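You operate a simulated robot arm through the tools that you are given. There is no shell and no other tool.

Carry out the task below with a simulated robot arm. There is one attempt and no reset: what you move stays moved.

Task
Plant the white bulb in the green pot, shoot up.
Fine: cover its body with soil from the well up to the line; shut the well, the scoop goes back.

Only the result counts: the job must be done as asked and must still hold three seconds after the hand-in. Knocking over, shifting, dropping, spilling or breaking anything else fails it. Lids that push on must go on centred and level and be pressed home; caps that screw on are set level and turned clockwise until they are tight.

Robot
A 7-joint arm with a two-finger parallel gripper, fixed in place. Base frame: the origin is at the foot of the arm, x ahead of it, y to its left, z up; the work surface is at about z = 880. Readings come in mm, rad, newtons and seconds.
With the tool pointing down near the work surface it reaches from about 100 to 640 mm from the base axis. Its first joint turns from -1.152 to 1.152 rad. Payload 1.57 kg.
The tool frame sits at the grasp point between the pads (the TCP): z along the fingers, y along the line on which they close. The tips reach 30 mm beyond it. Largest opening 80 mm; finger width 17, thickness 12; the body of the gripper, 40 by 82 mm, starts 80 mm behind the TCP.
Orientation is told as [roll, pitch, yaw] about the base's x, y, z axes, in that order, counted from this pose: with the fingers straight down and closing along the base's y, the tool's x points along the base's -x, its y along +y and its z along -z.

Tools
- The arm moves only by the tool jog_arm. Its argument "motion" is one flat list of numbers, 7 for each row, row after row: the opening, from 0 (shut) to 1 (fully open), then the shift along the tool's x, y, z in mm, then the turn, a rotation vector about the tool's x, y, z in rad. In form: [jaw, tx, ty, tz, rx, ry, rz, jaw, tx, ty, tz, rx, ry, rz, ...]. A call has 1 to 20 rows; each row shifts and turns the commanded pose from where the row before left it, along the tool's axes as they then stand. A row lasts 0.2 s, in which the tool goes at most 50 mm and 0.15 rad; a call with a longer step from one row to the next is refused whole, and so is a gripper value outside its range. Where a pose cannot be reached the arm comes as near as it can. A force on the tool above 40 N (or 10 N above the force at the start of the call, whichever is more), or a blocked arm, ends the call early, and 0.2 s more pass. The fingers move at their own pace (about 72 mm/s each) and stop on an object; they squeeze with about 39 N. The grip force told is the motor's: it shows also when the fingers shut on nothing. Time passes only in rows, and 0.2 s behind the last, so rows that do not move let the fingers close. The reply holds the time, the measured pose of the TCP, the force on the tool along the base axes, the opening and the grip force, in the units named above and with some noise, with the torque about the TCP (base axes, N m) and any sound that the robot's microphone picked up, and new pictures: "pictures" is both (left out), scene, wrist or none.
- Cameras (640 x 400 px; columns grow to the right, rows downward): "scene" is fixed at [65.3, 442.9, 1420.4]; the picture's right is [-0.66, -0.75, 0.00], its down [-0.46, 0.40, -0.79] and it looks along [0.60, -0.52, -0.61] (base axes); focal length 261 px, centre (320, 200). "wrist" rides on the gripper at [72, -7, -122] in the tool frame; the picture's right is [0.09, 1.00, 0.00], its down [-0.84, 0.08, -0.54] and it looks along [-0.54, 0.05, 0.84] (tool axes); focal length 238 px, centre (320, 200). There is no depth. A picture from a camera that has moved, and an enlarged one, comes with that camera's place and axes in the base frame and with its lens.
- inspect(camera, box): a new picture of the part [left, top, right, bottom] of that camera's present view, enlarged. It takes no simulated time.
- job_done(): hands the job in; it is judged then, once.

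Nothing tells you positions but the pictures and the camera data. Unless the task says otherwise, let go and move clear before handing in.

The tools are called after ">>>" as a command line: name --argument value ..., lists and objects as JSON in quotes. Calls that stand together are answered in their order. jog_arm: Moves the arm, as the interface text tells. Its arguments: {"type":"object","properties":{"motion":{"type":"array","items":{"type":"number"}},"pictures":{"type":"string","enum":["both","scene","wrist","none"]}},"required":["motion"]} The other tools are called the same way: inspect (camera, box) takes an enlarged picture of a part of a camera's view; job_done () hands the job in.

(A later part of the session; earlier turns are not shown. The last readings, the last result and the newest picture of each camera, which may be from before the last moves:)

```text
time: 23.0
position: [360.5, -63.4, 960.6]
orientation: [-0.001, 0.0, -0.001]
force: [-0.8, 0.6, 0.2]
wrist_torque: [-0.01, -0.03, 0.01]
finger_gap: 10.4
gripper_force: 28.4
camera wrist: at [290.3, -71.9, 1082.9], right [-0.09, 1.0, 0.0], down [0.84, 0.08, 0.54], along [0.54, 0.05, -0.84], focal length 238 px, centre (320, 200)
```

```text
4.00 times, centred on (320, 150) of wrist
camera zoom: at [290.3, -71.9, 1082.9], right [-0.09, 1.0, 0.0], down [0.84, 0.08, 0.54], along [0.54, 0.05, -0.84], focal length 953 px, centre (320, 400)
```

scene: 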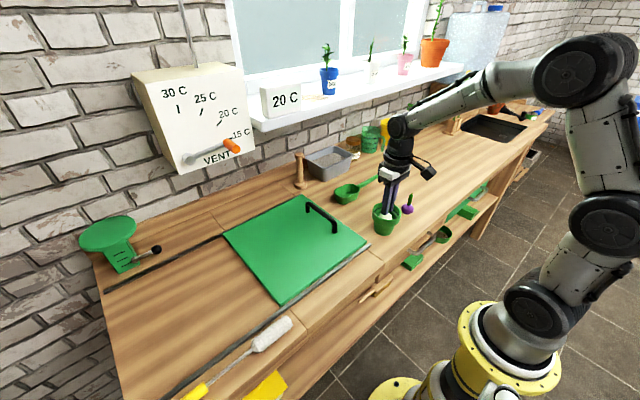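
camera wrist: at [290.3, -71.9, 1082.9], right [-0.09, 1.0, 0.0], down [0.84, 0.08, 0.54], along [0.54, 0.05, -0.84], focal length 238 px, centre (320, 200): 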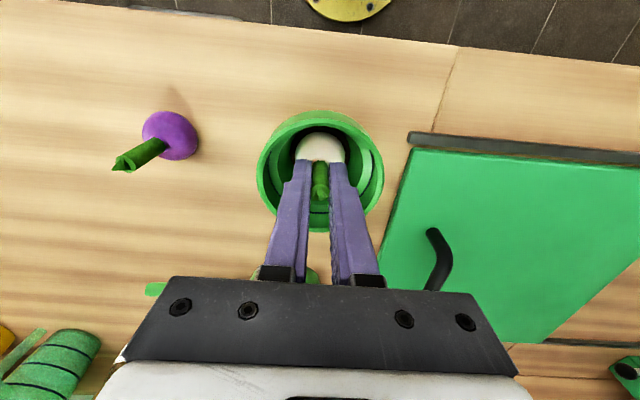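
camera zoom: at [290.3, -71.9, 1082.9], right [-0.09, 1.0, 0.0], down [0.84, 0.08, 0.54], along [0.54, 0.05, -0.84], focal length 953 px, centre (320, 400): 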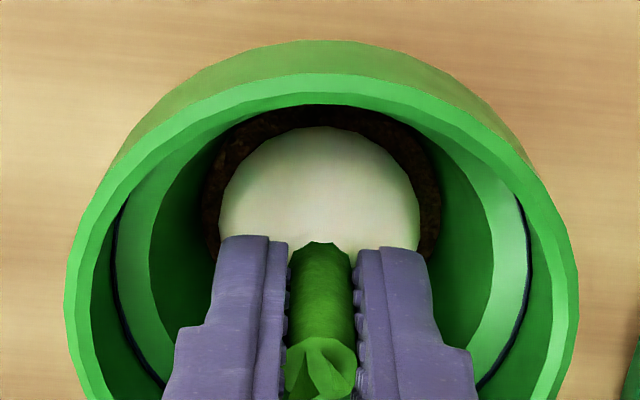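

There is no contact yet, and the ring of soil shows evenly around the bulb. I'll continue down.

>>> jog_arm --motion '[0.0, 0, 0, 1.5, 0, 0, 0, 0.0, 0, 0, 1.5, 0, 0, 0, 0, 0, 0, 0, 0, 0, 0]' --pictures "none"

>>> jog_arm --motion '[0.0, 0, 0, 1, 0, 0, 0, 0.0, 0, 0, 1, 0, 0, 0, 0, 0, 0, 0, 0, 0, 0]' --pictures "none"

>>> jog_arm --motion '[0.0, 0, 0, 1, 0, 0, 0, 0.0, 0, 0, 1, 0, 0, 0, 0, 0, 0, 0, 0, 0, 0]' --pictures "none"

>>> jog_arm --motion '[0.0, 0, 0, 1, 0, 0, 0, 0.0, 0, 0, 0, 0, 0, 0, 0, 0, 0, 0, 0, 0, 0]' --pictures "wrist"

>>> inspect --camera "wrist" --box '[240, 100, 400, 200]'

```text
time: 23.8
position: [361.0, -64.7, 958.0]
orientation: [0.0, -0.001, 0.001]
force: [-1.0, 1.4, -0.2]
wrist_torque: [-0.01, -0.03, 0.03]
finger_gap: 10.0
gripper_force: 28.4
```

```text
time: 24.6
position: [362.2, -62.5, 955.8]
orientation: [0.0, -0.001, 0.0]
force: [0.0, -0.5, -0.4]
wrist_torque: [-0.04, 0.02, 0.01]
finger_gap: 10.5
gripper_force: 28.3
```

```text
time: 25.4
position: [362.5, -64.2, 954.8]
orientation: [-0.001, 0.001, 0.0]
force: [0.0, 0.0, 0.2]
wrist_torque: [0.01, -0.01, 0.0]
finger_gap: 10.2
gripper_force: 28.9
```

```text
time: 26.2
position: [361.1, -64.1, 953.6]
orientation: [0.001, 0.0, 0.0]
force: [-0.3, -0.7, -0.3]
wrist_torque: [-0.01, 0.03, 0.02]
finger_gap: 10.4
gripper_force: 28.8
camera wrist: at [290.4, -72.0, 1075.2], right [-0.09, 1.0, 0.0], down [0.84, 0.08, 0.54], along [0.54, 0.05, -0.84], focal length 238 px, centre (320, 200)
```

wrist: 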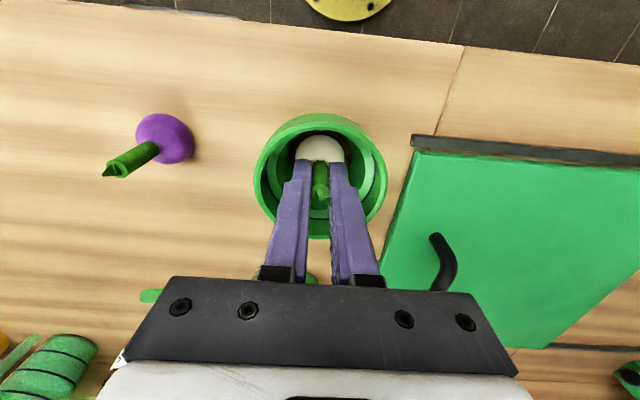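

```text
4.00 times, centred on (320, 150) of wrist
camera zoom: at [290.4, -72.0, 1075.2], right [-0.09, 1.0, 0.0], down [0.84, 0.08, 0.54], along [0.54, 0.05, -0.84], focal length 953 px, centre (320, 400)
```

zoom: 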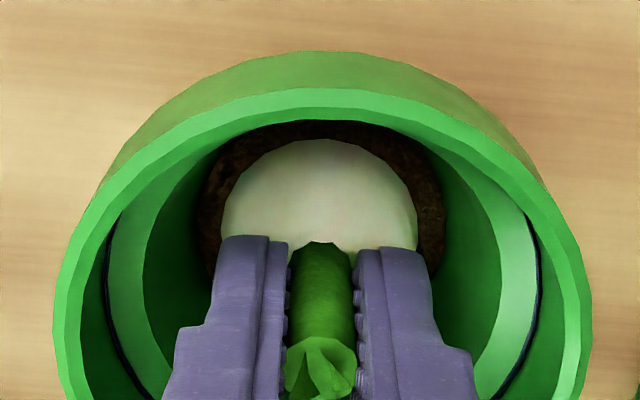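

The bulb has shifted up slightly in the grip, so it now rests on the soil. I'll open the fingers a little and withdraw straight up.

>>> jog_arm --motion '[0.16, 0, 0, 0, 0, 0, 0, 0.22, 0, 0, 0, 0, 0, 0, 0.25, 0, 0, 0, 0, 0, 0]' --pictures "wrist"

>>> inspect --camera "wrist" --box '[240, 100, 400, 200]'

```text
time: 27.0
position: [361.3, -64.0, 952.8]
orientation: [0.002, -0.001, 0.002]
force: [-0.7, -1.0, 0.8]
wrist_torque: [-0.01, 0.01, -0.02]
finger_gap: 20.2
gripper_force: 0.1
camera wrist: at [290.5, -72.0, 1075.3], right [-0.09, 1.0, 0.0], down [0.84, 0.08, 0.54], along [0.54, 0.05, -0.84], focal length 238 px, centre (320, 200)
```

wrist: 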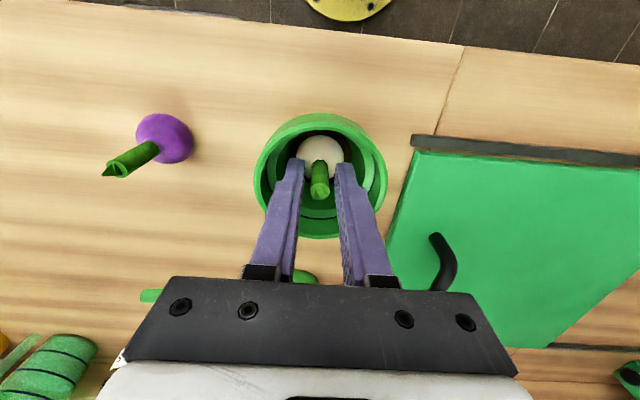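

```text
4.00 times, centred on (320, 150) of wrist
camera zoom: at [290.5, -72.0, 1075.3], right [-0.09, 1.0, 0.0], down [0.84, 0.08, 0.54], along [0.54, 0.05, -0.84], focal length 953 px, centre (320, 400)
```

zoom: 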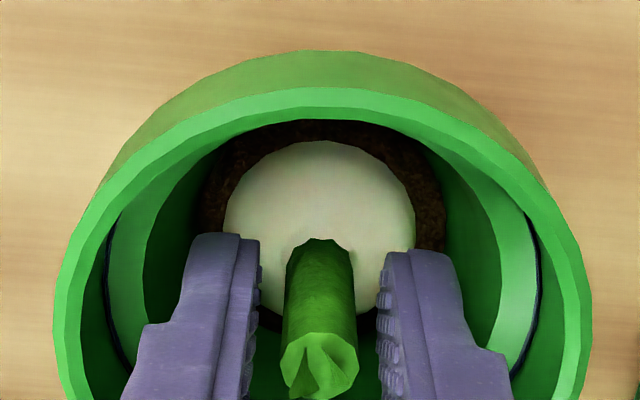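

The bulb stands upright on its own in the pot. I'll withdraw straight up.

>>> jog_arm --motion '[0.25, 0, 0, -6, 0, 0, 0, 0.25, 0, 0, -15, 0, 0, 0, 0.25, 0, 0, -25, 0, 0, 0, 0.25, 0, 0, -40, 0, 0, 0, 0.3, 0, 0, -40, 0, 0, 0]' --pictures "both"

>>> inspect --camera "wrist" --box '[240, 70, 400, 170]'

>>> inspect --camera "scene" --box '[350, 160, 420, 240]'

```text
time: 28.2
position: [361.8, -64.5, 1078.3]
orientation: [0.0, 0.0, 0.0]
force: [0.3, -0.3, 0.9]
wrist_torque: [0.0, -0.01, 0.0]
finger_gap: 23.8
gripper_force: 0.0
camera wrist: at [291.1, -72.5, 1200.9], right [-0.09, 1.0, 0.0], down [0.84, 0.08, 0.54], along [0.54, 0.05, -0.84], focal length 238 px, centre (320, 200)
```

scene: 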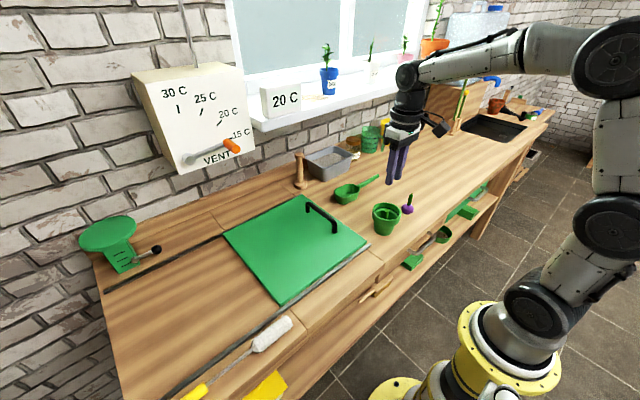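
wrist: 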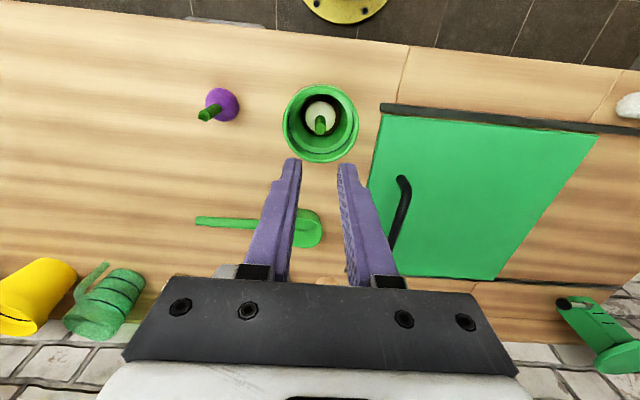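

```text
4.00 times, centred on (320, 120) of wrist
camera zoom: at [291.1, -72.5, 1200.9], right [-0.09, 1.0, 0.0], down [0.84, 0.08, 0.54], along [0.54, 0.05, -0.84], focal length 953 px, centre (320, 520)
```

zoom: 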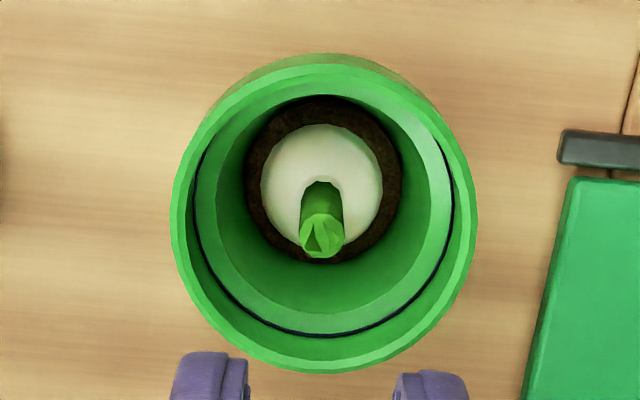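

```text
5.00 times, centred on (385, 200) of scene
camera zoom: at [65.3, 442.9, 1420.4], right [-0.66, -0.75, 0.0], down [-0.46, 0.4, -0.79], along [0.6, -0.52, -0.61], focal length 1306 px, centre (-5, 200)
```

zoom: 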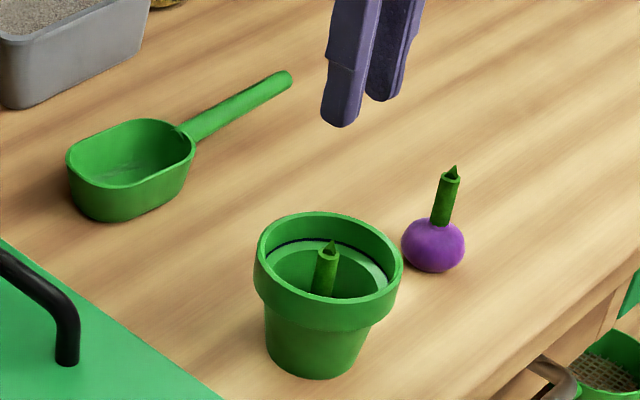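

The bulb is planted upright in the middle of the pot. Next I go over the well lid's handle, at about (505,57).

>>> jog_arm --motion '[0.6, -28.6, 24.3, 0, 0, 0, 0, 0.6, -28.6, 24.3, 0, 0, 0, 0, 0.6, -28.6, 24.3, 4, 0, 0, 0, 0.6, -28.6, 24.3, 7, 0, 0, 0, 0.6, -28.6, 24.3, 7, 0, 0, 0]' --pictures "both"

>>> inspect --camera "wrist" --box '[240, 60, 400, 220]'

>>> inspect --camera "scene" --box '[200, 180, 400, 305]'

```text
time: 29.4
position: [505.9, 56.9, 1061.5]
orientation: [0.001, 0.0, 0.001]
force: [-0.1, -0.3, 0.3]
wrist_torque: [-0.01, -0.02, -0.03]
finger_gap: 48.2
gripper_force: 0.1
camera wrist: at [434.1, 49.4, 1184.1], right [-0.09, 1.0, 0.0], down [0.84, 0.08, 0.54], along [0.54, 0.05, -0.84], focal length 238 px, centre (320, 200)
```

scene: 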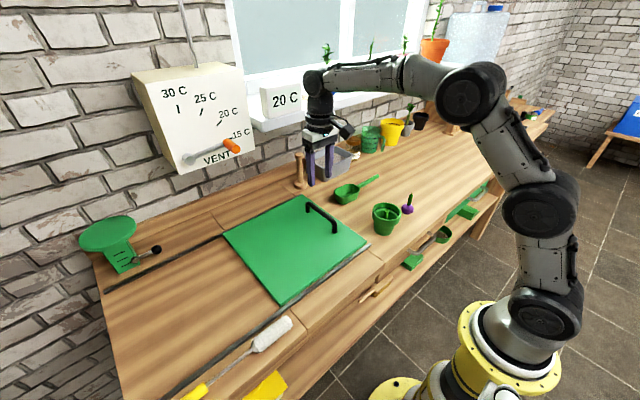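
wrist: 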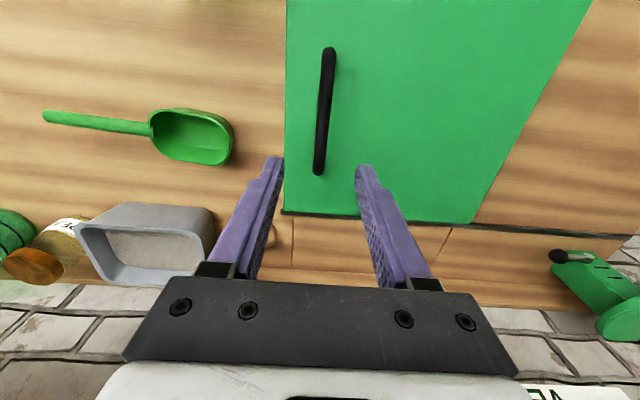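

```text
2.50 times, centred on (320, 140) of wrist
camera zoom: at [434.1, 49.4, 1184.1], right [-0.09, 1.0, 0.0], down [0.84, 0.08, 0.54], along [0.54, 0.05, -0.84], focal length 596 px, centre (320, 350)
```

zoom: 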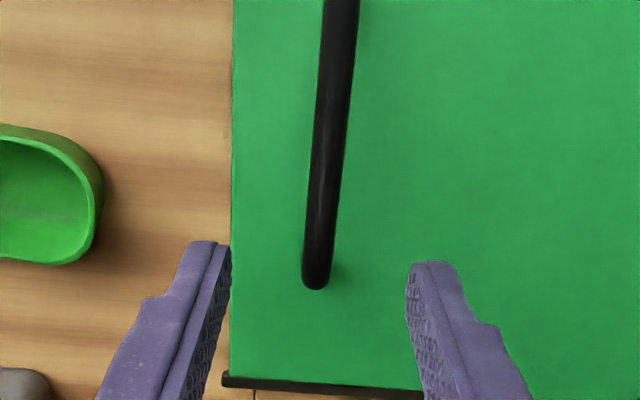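

```text
3.20 times, centred on (300, 242) of scene
camera zoom: at [65.3, 442.9, 1420.4], right [-0.66, -0.75, 0.0], down [-0.46, 0.4, -0.79], along [0.6, -0.52, -0.61], focal length 836 px, centre (384, 64)
```

zoom: 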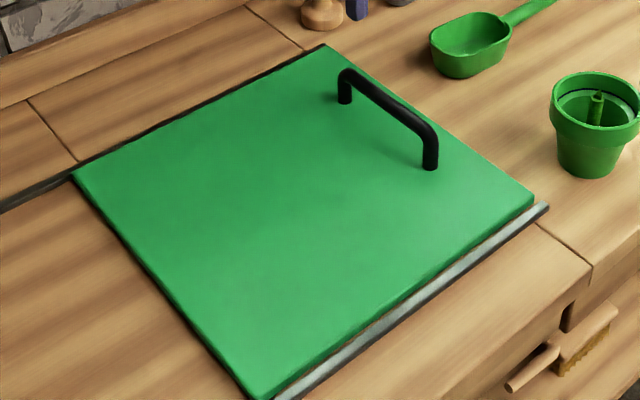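

The handle bar lies along x from about 437 to 561, at y of about 59 and z of about 925. I'll descend astride its middle.

>>> jog_arm --motion '[0.6, 6, 2, 35, 0, 0, 0, 0.6, 0, 0, 45, 0, 0, 0, 0.6, 0, 0, 30, 0, 0, 0, 0.6, 0, 0, 6, 0, 0, 0]' --pictures "both"

>>> inspect --camera "scene" --box '[270, 160, 370, 240]'

```text
time: 30.4
position: [498.4, 58.8, 944.9]
orientation: [0.001, 0.0, 0.0]
force: [-0.4, -0.2, -0.2]
wrist_torque: [0.01, 0.04, 0.04]
finger_gap: 48.0
gripper_force: 0.1
camera wrist: at [427.3, 51.3, 1066.5], right [-0.09, 1.0, 0.0], down [0.84, 0.08, 0.54], along [0.54, 0.05, -0.84], focal length 238 px, centre (320, 200)
```

scene: 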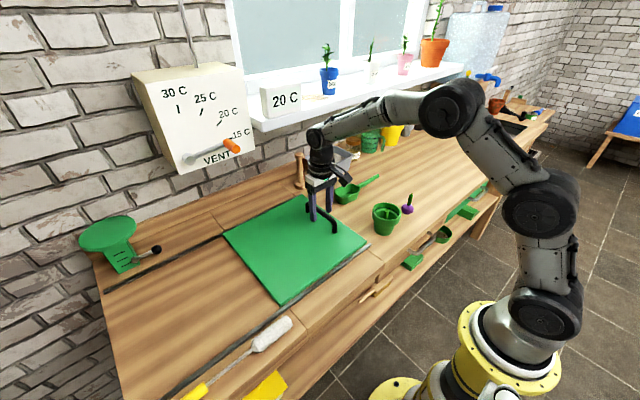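
wrist: 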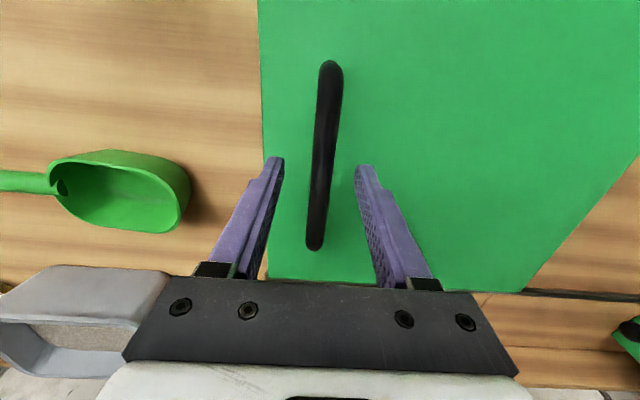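

```text
5.00 times, centred on (320, 200) of scene
camera zoom: at [65.3, 442.9, 1420.4], right [-0.66, -0.75, 0.0], down [-0.46, 0.4, -0.79], along [0.6, -0.52, -0.61], focal length 1306 px, centre (320, 200)
```

zoom: 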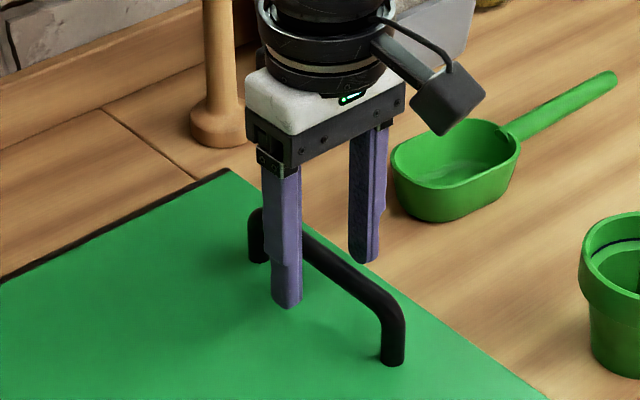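

The fingers straddle the bar. I'll lower 12 mm and close.

>>> jog_arm --motion '[0.6, 0, 0, 6, 0, 0, 0, 0.6, 0, 0, 6, 0, 0, 0, 0, 0, 0, 0, 0, 0, 0, 0, 0, 0, 0, 0, 0, 0, 0, 0, 0, 0, 0, 0, 0, 0, 0, 0, 0, 0, 0, 0]' --pictures "wrist"

>>> inspect --camera "scene" --box '[270, 160, 370, 240]'

```text
time: 31.8
position: [497.7, 59.9, 933.2]
orientation: [0.0, 0.0, 0.0]
force: [0.2, 5.4, -0.7]
wrist_torque: [0.0, -0.25, -0.04]
finger_gap: 13.4
gripper_force: 29.9
camera wrist: at [426.8, 51.9, 1055.0], right [-0.09, 1.0, 0.0], down [0.84, 0.08, 0.54], along [0.54, 0.05, -0.84], focal length 238 px, centre (320, 200)
```

wrist: 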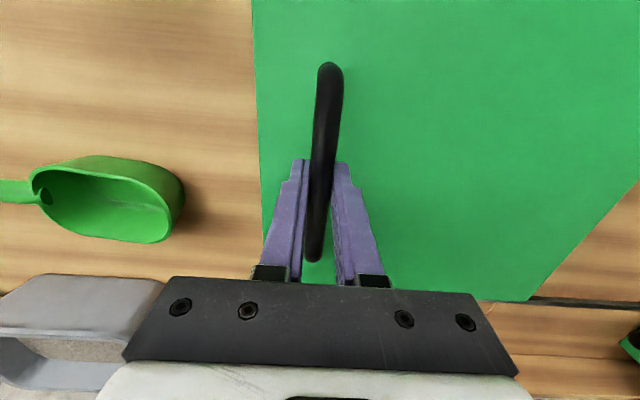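

```text
5.00 times, centred on (320, 200) of scene
camera zoom: at [65.3, 443.0, 1420.3], right [-0.66, -0.75, 0.0], down [-0.46, 0.4, -0.79], along [0.6, -0.52, -0.61], focal length 1306 px, centre (320, 200)
```

zoom: 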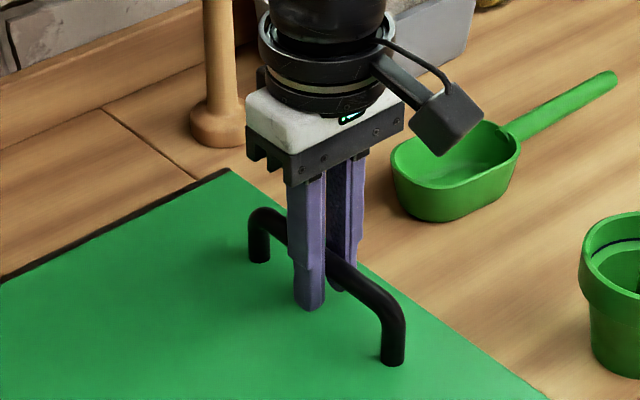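

I have a firm hold on the bar. I'll slide the lid toward +y, gently at first.

>>> jog_arm --motion '[0, 0, 3, 0, 0, 0, 0, 0, 0, 5, 0, 0, 0, 0, 0, 0, 8, 0, 0, 0, 0, 0, 0, 8, 0, 0, 0, 0]' --pictures "both"

```text
time: 32.8
position: [498.3, 83.5, 932.9]
orientation: [0.0, 0.0, 0.001]
force: [-1.7, -1.3, -1.8]
wrist_torque: [-0.03, -0.53, 0.01]
finger_gap: 13.6
gripper_force: 30.3
camera wrist: at [427.0, 75.6, 1055.1], right [-0.09, 1.0, 0.0], down [0.84, 0.08, 0.54], along [0.54, 0.05, -0.84], focal length 238 px, centre (320, 200)
```

scene: 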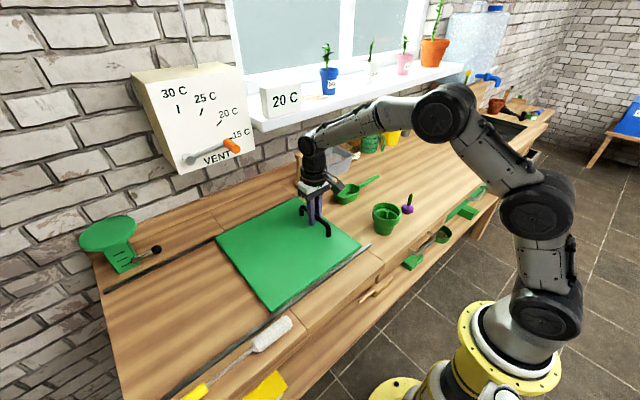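
wrist: 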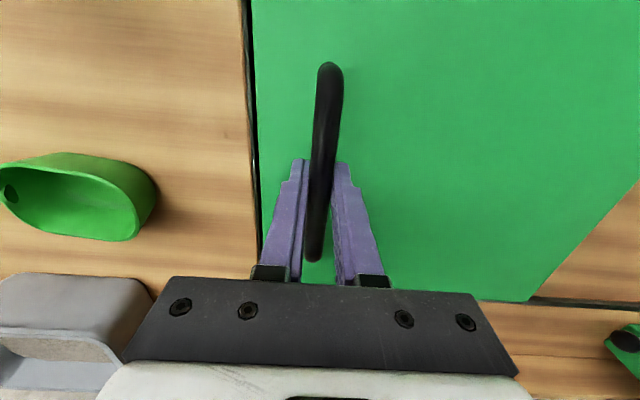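

The lid slides freely and a dark gap has appeared. I'll continue.

>>> jog_arm --motion '[0, 0, 8, 0, 0, 0, 0, 0, 0, 12, 0, 0, 0, 0, 0, 0, 14, 0, 0, 0, 0, 0, 0, 14, 0, 0, 0, 0, 0, 0, 14, 0, 0, 0, 0, 0, 0, 14, 0, 0, 0, 0, 0, 0, 14, 0, 0, 0, 0, 0, 0, 14, 0, 0, 0, 0, 0, 0, 14, 0, 0, 0, 0, 0, 0, 14, 0, 0, 0, 0, 0, 0, 14, 0, 0, 0, 0, 0, 0, 10, 0, 0, 0, 0, 0, 0, 6, 0, 0, 0, 0]' --pictures "both"

```text
time: 35.6
position: [498.6, 245.9, 932.6]
orientation: [0.0, 0.0, 0.0]
force: [-11.9, -0.8, -5.6]
wrist_torque: [0.01, -0.11, -0.02]
finger_gap: 13.6
gripper_force: 30.4
camera wrist: at [427.1, 238.2, 1055.1], right [-0.09, 1.0, 0.0], down [0.84, 0.08, 0.54], along [0.54, 0.05, -0.84], focal length 238 px, centre (320, 200)
```

scene: 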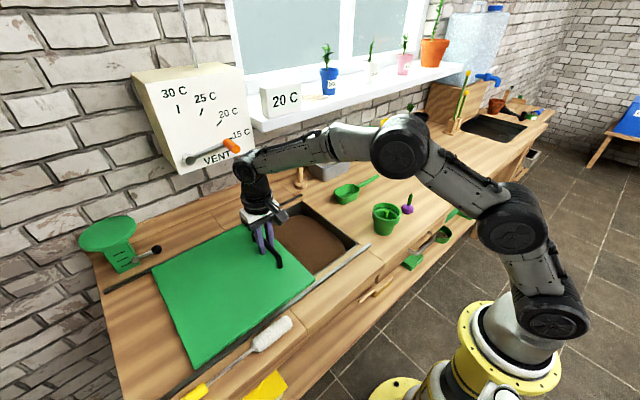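
wrist: 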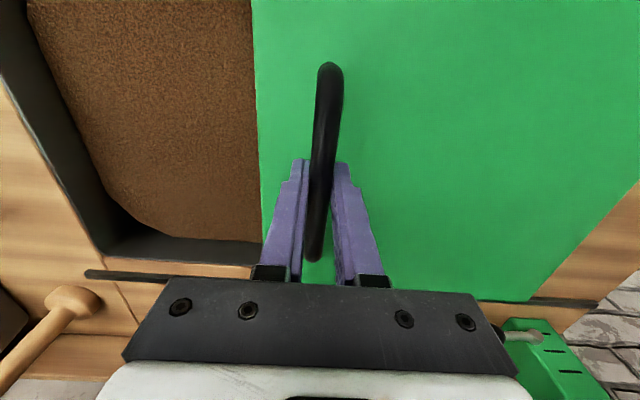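

The well is open and shows soil. I'll open it a little further for room.

>>> jog_arm --motion '[0, 0.5, 8, 0, 0, 0, 0, 0, 0.5, 12, 0, 0, 0, 0, 0, 0, 12, 0, 0, 0, 0, 0, 0, 12, 0, 0, 0, 0, 0, 0, 10, 0, 0, 0, 0, 0, 0, 6, 0, 0, 0, 0, 0, 0, 0, 0, 0, 0, 0]' --pictures "both"

>>> inspect --camera "scene" --box '[220, 170, 420, 295]'

```text
time: 37.2
position: [497.3, 305.6, 933.1]
orientation: [0.0, -0.002, 0.0]
force: [4.8, -0.6, -13.8]
wrist_torque: [-0.04, -0.34, 0.02]
finger_gap: 13.9
gripper_force: 30.0
camera wrist: at [426.8, 297.5, 1055.0], right [-0.09, 1.0, 0.0], down [0.84, 0.08, 0.54], along [0.54, 0.05, -0.84], focal length 238 px, centre (320, 200)
```

scene: 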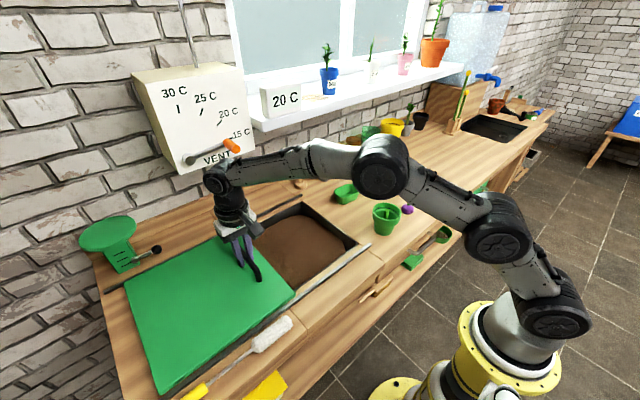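
wrist: 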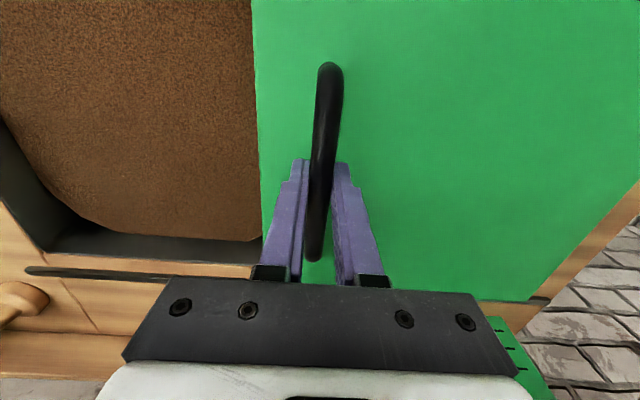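

```text
3.20 times, centred on (320, 232) of scene
camera zoom: at [65.7, 443.0, 1420.3], right [-0.66, -0.75, 0.0], down [-0.46, 0.4, -0.79], along [0.6, -0.52, -0.61], focal length 836 px, centre (320, 96)
```

zoom: 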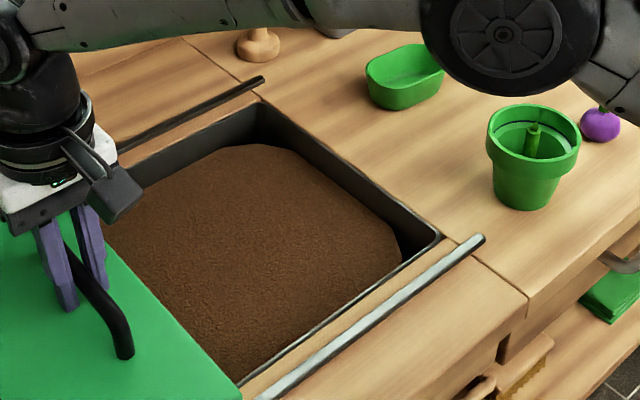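

The well is open wide. I'll release the handle and rise.

>>> jog_arm --motion '[0.6, 0, 0, 0, 0, 0, 0, 0.6, 0, 0, 0, 0, 0, 0, 0.6, 0, 0, 0, 0, 0, 0, 0.6, 0, 0, -15, 0, 0, 0, 0.6, 0, 0, -35, 0, 0, 0, 0.6, 0, 0, -45, 0, 0, 0, 0.6, 0, -10, -45, 0, 0, 0]' --pictures "wrist"

```text
time: 38.8
position: [498.6, 294.6, 1073.2]
orientation: [0.0, -0.001, 0.001]
force: [-0.8, -0.2, -0.2]
wrist_torque: [-0.01, -0.01, 0.04]
finger_gap: 48.0
gripper_force: 0.1
camera wrist: at [426.5, 286.4, 1195.3], right [-0.09, 1.0, 0.0], down [0.84, 0.08, 0.54], along [0.54, 0.05, -0.84], focal length 238 px, centre (320, 200)
```

wrist: 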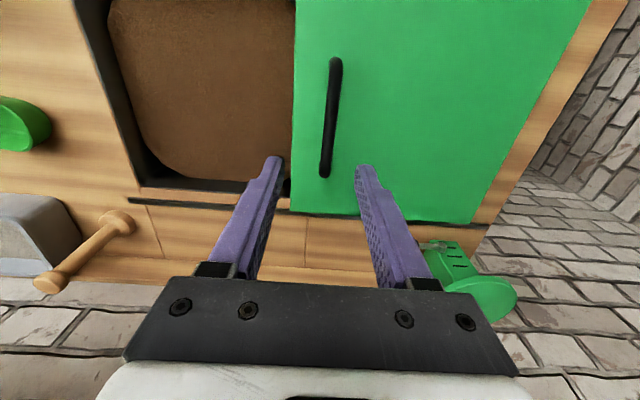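

I'll move back over the well for a look at the soil on the way to the scoop.

>>> jog_arm --motion '[0.6, 10, -45, -12, 0, 0, 0, 0.6, 10, -45, -12, 0, 0, 0, 0.6, 10, -45, -12, 0, 0, 0, 0.6, 10, -45, -12, 0, 0, 0]' --pictures "both"

>>> jog_arm --motion '[0.6, -5, -45, 0, 0, 0, 0, 0.6, -10, -45, 0, 0, 0, 0, 0.6, -10, -45, 5, 0, 0, 0, 0.6, -10, -45, 5, 0, 0, 0, 0.6, -10, -45, 5, 0, 0, 0, 0.6, -5, -45, 5, 0, 0, 0, 0.6, -5, -25, 5, 0, 0, 0]' --pictures "both"

>>> inspect --camera "wrist" --box '[240, 60, 480, 220]'

>>> inspect --camera "scene" --box '[240, 160, 400, 285]'

```text
time: 39.8
position: [456.3, 115.1, 1121.0]
orientation: [0.0, -0.002, 0.001]
force: [0.9, 0.2, 0.9]
wrist_torque: [0.02, -0.01, 0.0]
finger_gap: 47.9
gripper_force: 0.1
camera wrist: at [385.8, 106.7, 1243.3], right [-0.09, 1.0, 0.0], down [0.84, 0.08, 0.54], along [0.54, 0.05, -0.84], focal length 238 px, centre (320, 200)
```

scene: 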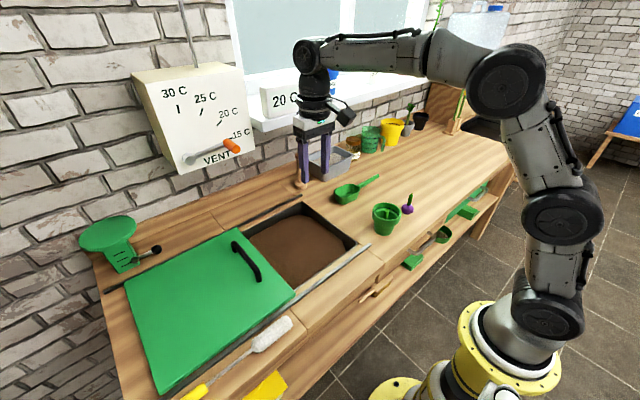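
wrist: 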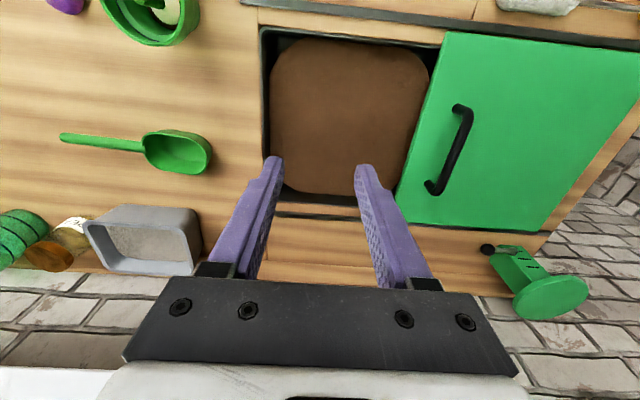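

```text
time: 41.4
position: [510.7, -180.5, 1095.5]
orientation: [0.001, -0.002, -0.001]
force: [-0.3, -0.3, -1.3]
wrist_torque: [0.05, -0.02, -0.01]
finger_gap: 47.9
gripper_force: 0.1
camera wrist: at [440.7, -188.7, 1218.1], right [-0.09, 1.0, 0.0], down [0.84, 0.08, 0.54], along [0.54, 0.05, -0.84], focal length 238 px, centre (320, 200)
```

scene: 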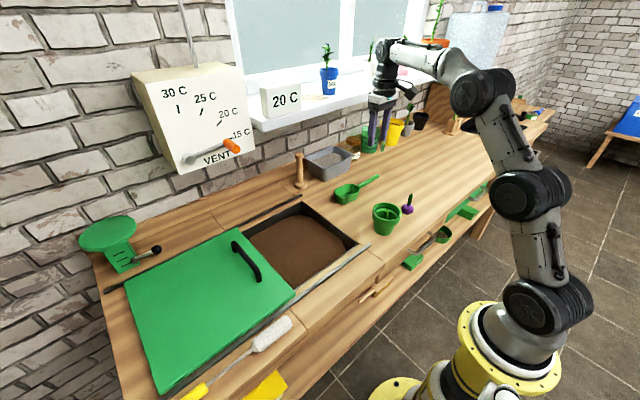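
wrist: 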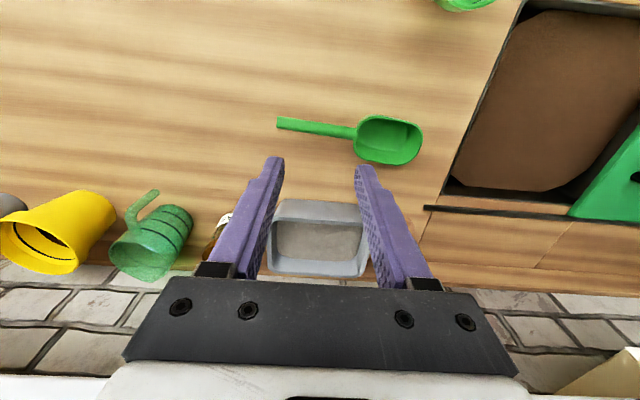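

```text
2.50 times, centred on (360, 140) of wrist
camera zoom: at [440.7, -188.7, 1218.1], right [-0.09, 1.0, 0.0], down [0.84, 0.08, 0.54], along [0.54, 0.05, -0.84], focal length 596 px, centre (220, 350)
```

zoom: 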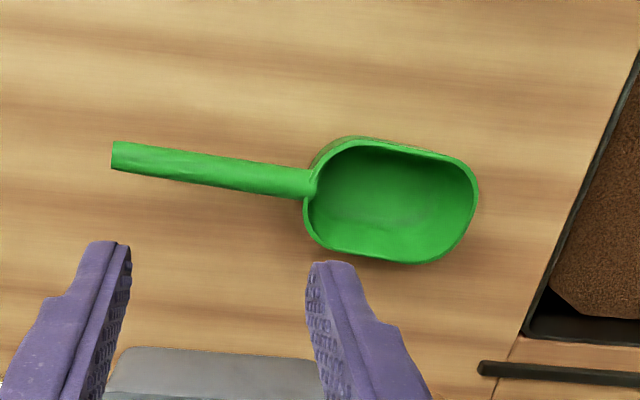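

```text
3.20 times, centred on (320, 222) of scene
camera zoom: at [65.3, 442.9, 1420.4], right [-0.66, -0.75, 0.0], down [-0.46, 0.4, -0.79], along [0.6, -0.52, -0.61], focal length 836 px, centre (320, 128)
```

zoom: 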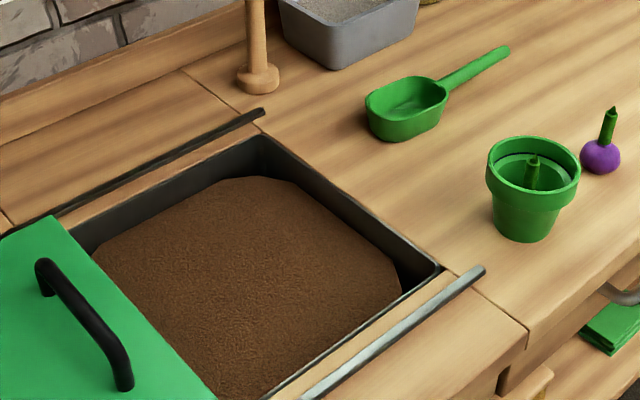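

The scoop lies along y: its handle runs from about (529,-138) to (525,-234) at z of about 919, and its bowl from y -137 to -45. I'll turn the gripper 90° so it closes across the handle.

>>> jog_arm --motion '[0.6, 0, 0, 0, 0, 0, -0.1428, 0.6, 0, 0, 0, 0, 0, -0.1428, 0.6, 0, 0, 0, 0, 0, -0.1428, 0.6, 0, 0, 0, 0, 0, -0.1428, 0.6, 0, 0, 0, 0, 0, -0.1428, 0.6, 0, 0, 0, 0, 0, -0.1428, 0.6, 0, 0, 0, 0, 0, -0.1428, 0.6, 0, 0, 0, 0, 0, -0.1428, 0.6, 0, 0, 0, 0, 0, -0.1428, 0.6, 0, 0, 0, 0, 0, -0.1428, 0.6, 0, 0, 0, 0, 0, -0.1428]' --pictures "both"

```text
time: 43.8
position: [510.8, -178.8, 1096.1]
orientation: [-0.001, 0.0, 1.571]
force: [0.7, 1.1, 0.2]
wrist_torque: [-0.04, -0.01, -0.03]
finger_gap: 48.3
gripper_force: 0.0
camera wrist: at [520.0, -252.4, 1218.3], right [-1.0, -0.09, 0.0], down [-0.08, 0.84, 0.54], along [-0.05, 0.54, -0.84], focal length 238 px, centre (320, 200)
```

scene: 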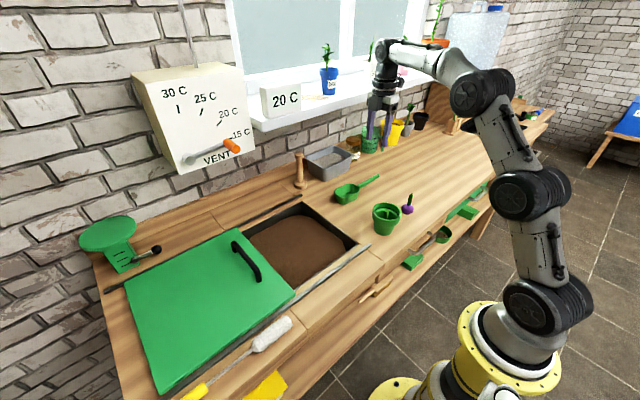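
wrist: 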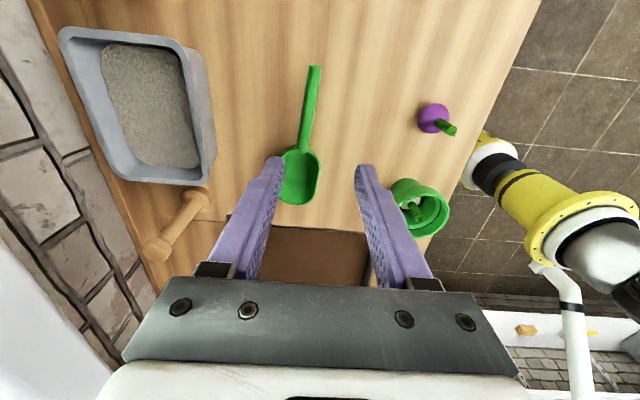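

From this view the scoop's axis is turned about 0.072 rad. I'll align the yaw, then tilt the tool about 40° so the fingers point down and toward the bowl, which leaves range for pouring later.

>>> jog_arm --motion '[0.6, -9, -18, 20, 0, 0, 0.072, 0.6, 0, 0, 20, 0, 0, 0, 0.6, 0, 0, 0, 0, -0.14, 0, 0.6, 0, 0, 0, 0, -0.14, 0, 0.6, 0, 0, 0, 0, -0.14, 0, 0.6, 0, 0, 0, 0, -0.14, 0, 0.6, 0, 0, 0, 0, -0.14, 0, 0.6, 0, 0, 0, 0, 0, 0]' --pictures "both"

```text
time: 45.6
position: [530.2, -170.4, 1054.8]
orientation: [-0.003, -0.702, 1.5]
force: [-1.2, -0.7, -0.7]
wrist_torque: [0.02, 0.03, 0.03]
finger_gap: 48.2
gripper_force: 0.1
camera wrist: at [528.2, -305.6, 1103.1], right [-1.0, 0.0, -0.06], down [-0.06, 0.29, 0.95], along [0.02, 0.96, -0.29], focal length 238 px, centre (320, 200)
```

scene: 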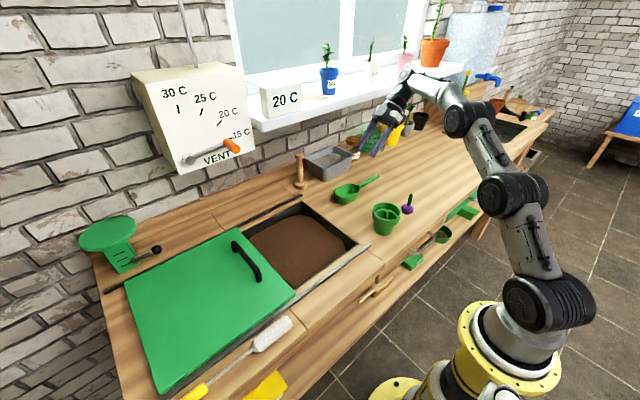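
wrist: 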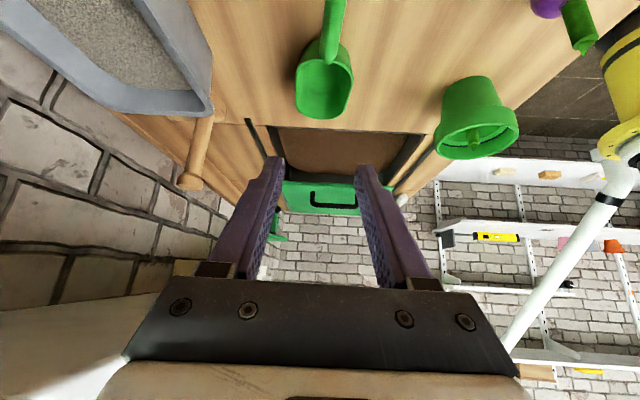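

The tilted pose is reached. I'll descend to just above the handle and check.

>>> jog_arm --motion '[0.6, 25.8, 1, 30.6, 0, 0, 0, 0.6, 25.8, 0.5, 30.6, 0, 0, 0, 0.6, 9.7, 0, 11.5, 0, 0, 0]' --pictures "both"

>>> inspect --camera "scene" --box '[320, 130, 420, 210]'

```text
time: 46.4
position: [529.2, -170.4, 959.7]
orientation: [-0.002, -0.702, 1.499]
force: [-0.6, -0.7, 0.8]
wrist_torque: [0.02, 0.0, -0.04]
finger_gap: 47.6
gripper_force: 0.1
camera wrist: at [527.2, -305.6, 1007.3], right [-1.0, 0.0, -0.06], down [-0.06, 0.29, 0.95], along [0.02, 0.96, -0.29], focal length 238 px, centre (320, 200)
```

scene: 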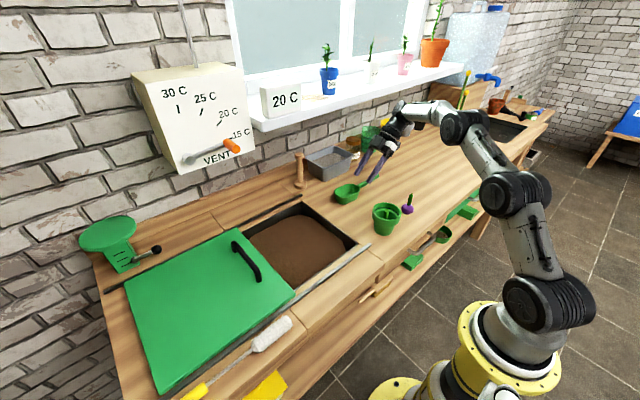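
wrist: 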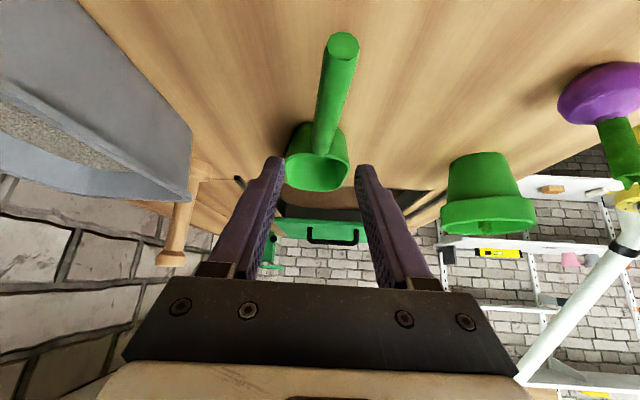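

```text
5.00 times, centred on (370, 170) of scene
camera zoom: at [65.3, 442.9, 1420.4], right [-0.66, -0.75, 0.0], down [-0.46, 0.4, -0.79], along [0.6, -0.52, -0.61], focal length 1306 px, centre (70, 350)
```

zoom: 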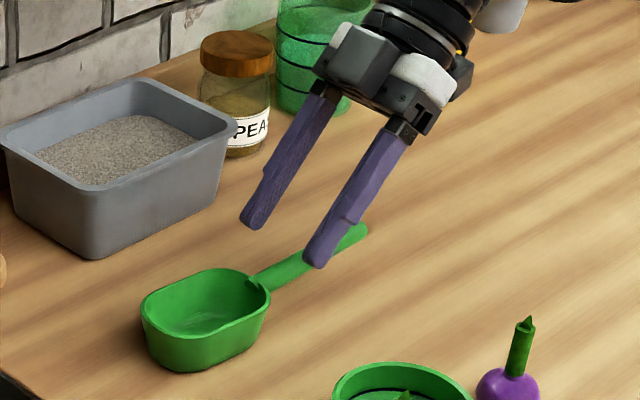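

The handle is at z of about 918 near the grip point, and the fingers straddle it. I'll lower the last 28 mm and close.

>>> jog_arm --motion '[0.5, 8.7, 1, 11, 0, 0, 0, 0.5, 8.7, 0.5, 11, 0, 0, 0]' --pictures "both"

>>> inspect --camera "scene" --box '[320, 130, 420, 210]'

>>> inspect --camera "wrist" --box '[240, 40, 420, 220]'

```text
time: 47.0
position: [526.8, -169.3, 932.5]
orientation: [-0.004, -0.702, 1.499]
force: [-0.1, -0.2, 0.0]
wrist_torque: [0.02, 0.01, 0.03]
finger_gap: 40.2
gripper_force: 0.2
camera wrist: at [525.5, -304.5, 980.0], right [-1.0, 0.0, -0.06], down [-0.06, 0.3, 0.95], along [0.02, 0.96, -0.29], focal length 238 px, centre (320, 200)
```

scene: 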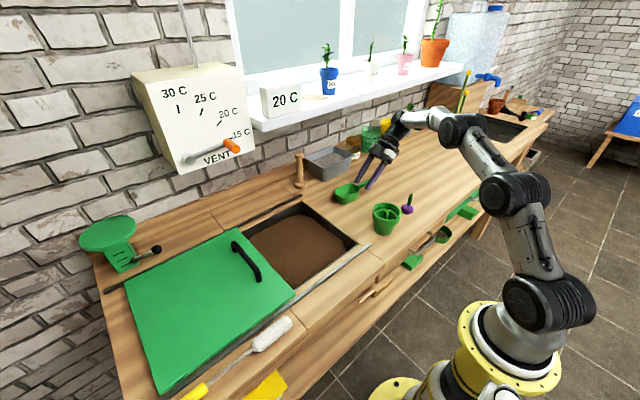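
wrist: 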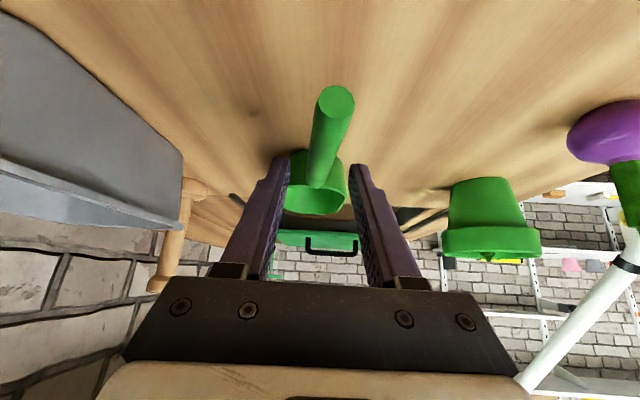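

```text
5.00 times, centred on (370, 170) of scene
camera zoom: at [65.3, 442.9, 1420.4], right [-0.66, -0.75, 0.0], down [-0.46, 0.4, -0.79], along [0.6, -0.52, -0.61], focal length 1306 px, centre (70, 350)
```

zoom: 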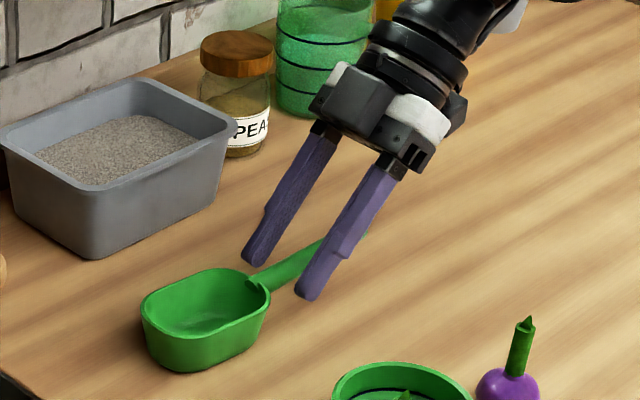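

```text
2.22 times, centred on (330, 130) of wrist
camera zoom: at [525.5, -304.5, 980.0], right [-1.0, 0.0, -0.06], down [-0.06, 0.3, 0.95], along [0.02, 0.96, -0.29], focal length 530 px, centre (298, 356)
```

zoom: 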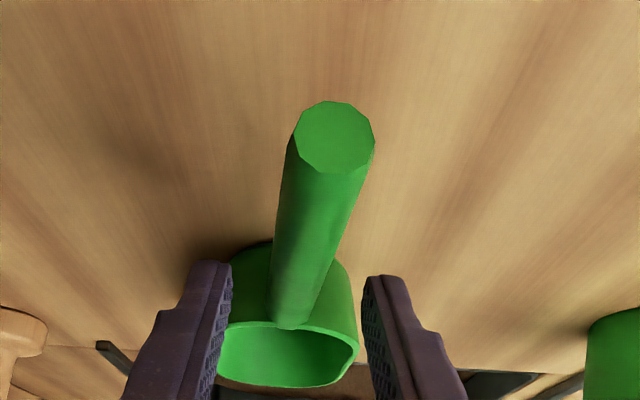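

The fingers are positioned on the handle close to the bowl. I'll close now.

>>> jog_arm --motion '[0.2, 0, 0, 0, 0, 0, 0, 0, 0, 0, 0, 0, 0, 0, 0, 0, 0, 0, 0, 0, 0, 0, 0, 0, 0, 0, 0, 0, 0, 0, 0, 0, 0, 0, 0, 0, 0, 0, 0, 0, 0, 0]' --pictures "wrist"

>>> inspect --camera "scene" --box '[320, 130, 420, 210]'

>>> inspect --camera "wrist" --box '[240, 40, 420, 220]'

```text
time: 48.4
position: [528.0, -169.4, 932.3]
orientation: [0.001, -0.699, 1.5]
force: [-0.2, 0.3, 0.9]
wrist_torque: [-0.04, -0.02, -0.01]
finger_gap: 17.7
gripper_force: 32.9
camera wrist: at [525.5, -304.5, 980.0], right [-1.0, 0.0, -0.06], down [-0.06, 0.3, 0.95], along [0.02, 0.96, -0.29], focal length 238 px, centre (320, 200)
```

wrist: 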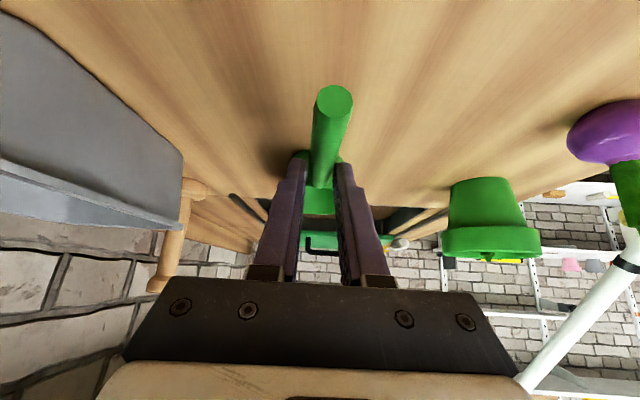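

```text
5.00 times, centred on (370, 170) of scene
camera zoom: at [65.3, 442.9, 1420.4], right [-0.66, -0.75, 0.0], down [-0.46, 0.4, -0.79], along [0.6, -0.52, -0.61], focal length 1306 px, centre (70, 350)
```

zoom: 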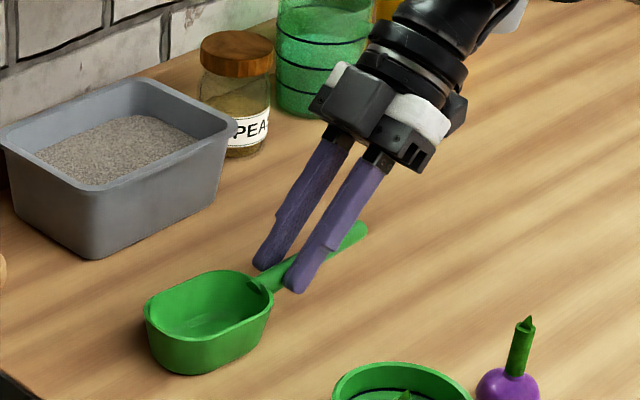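

```text
2.22 times, centred on (330, 130) of wrist
camera zoom: at [525.5, -304.5, 980.0], right [-1.0, 0.0, -0.06], down [-0.06, 0.3, 0.95], along [0.02, 0.96, -0.29], focal length 530 px, centre (298, 356)
```

zoom: 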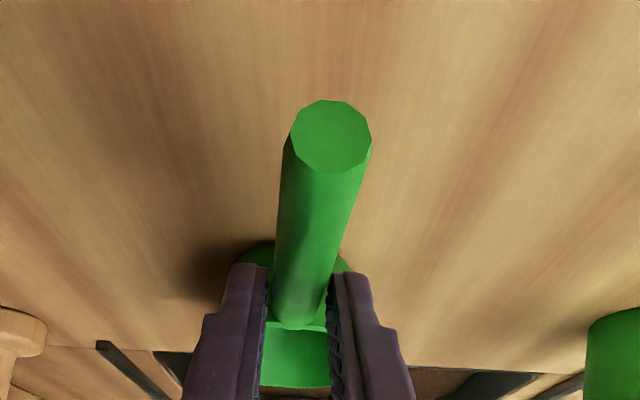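

The scoop handle is gripped. I'll lift gently and check that the scoop stays level.

>>> jog_arm --motion '[0, -1.3, 0, -1.5, 0, 0, 0, 0, -3.2, 0, -3.8, 0, 0, 0, 0, -5.2, 0, -6.1, 0, 0, 0, 0, -5.2, 0, -6.1, 0, 0, 0, 0, -5.2, 0, -6.1, 0, 0, 0, 0, -3.2, 0, -3.8, 0, 0, 0]' --pictures "both"

>>> inspect --camera "scene" --box '[320, 130, 420, 210]'

>>> inspect --camera "wrist" --box '[240, 40, 420, 220]'

```text
time: 49.8
position: [527.8, -168.7, 968.6]
orientation: [-0.001, -0.7, 1.5]
force: [0.1, -0.2, -0.3]
wrist_torque: [-0.08, 0.01, 0.0]
finger_gap: 17.9
gripper_force: 32.5
camera wrist: at [525.3, -304.0, 1016.5], right [-1.0, 0.0, -0.06], down [-0.06, 0.3, 0.95], along [0.02, 0.96, -0.29], focal length 238 px, centre (320, 200)
```

scene: 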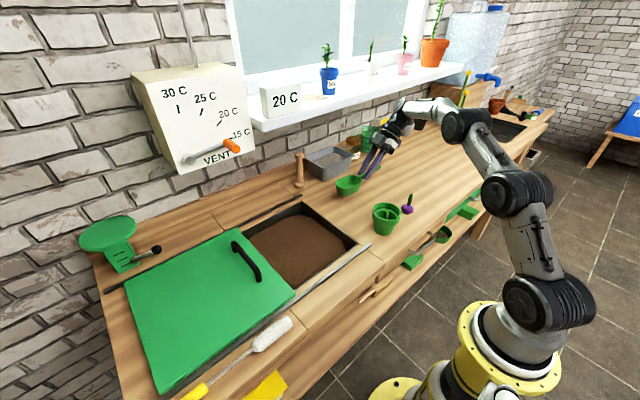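
wrist: 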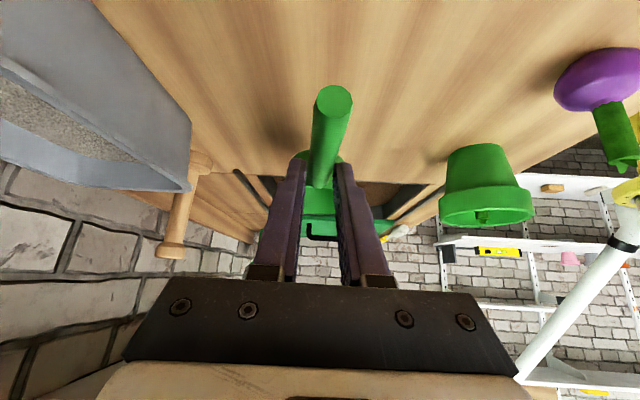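

```text
5.00 times, centred on (370, 170) of scene
camera zoom: at [65.3, 442.9, 1420.4], right [-0.66, -0.75, 0.0], down [-0.46, 0.4, -0.79], along [0.6, -0.52, -0.61], focal length 1306 px, centre (70, 350)
```

zoom: 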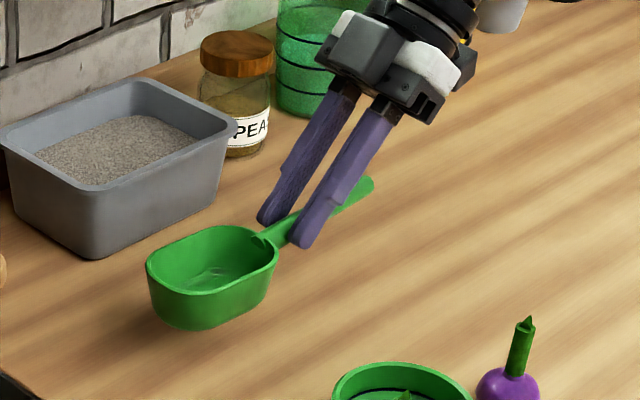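

```text
2.22 times, centred on (330, 130) of wrist
camera zoom: at [525.3, -304.0, 1016.5], right [-1.0, 0.0, -0.06], down [-0.06, 0.3, 0.95], along [0.02, 0.96, -0.29], focal length 530 px, centre (298, 356)
```

zoom: 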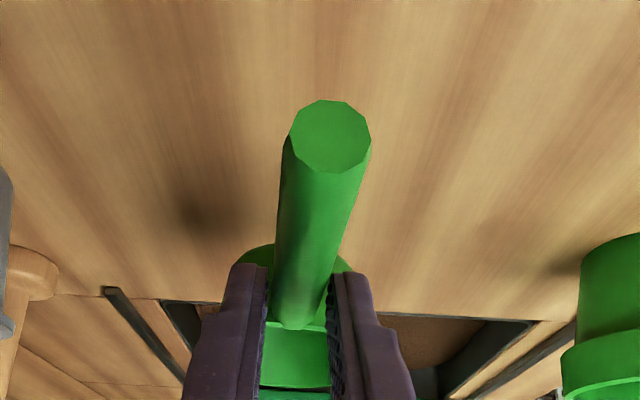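

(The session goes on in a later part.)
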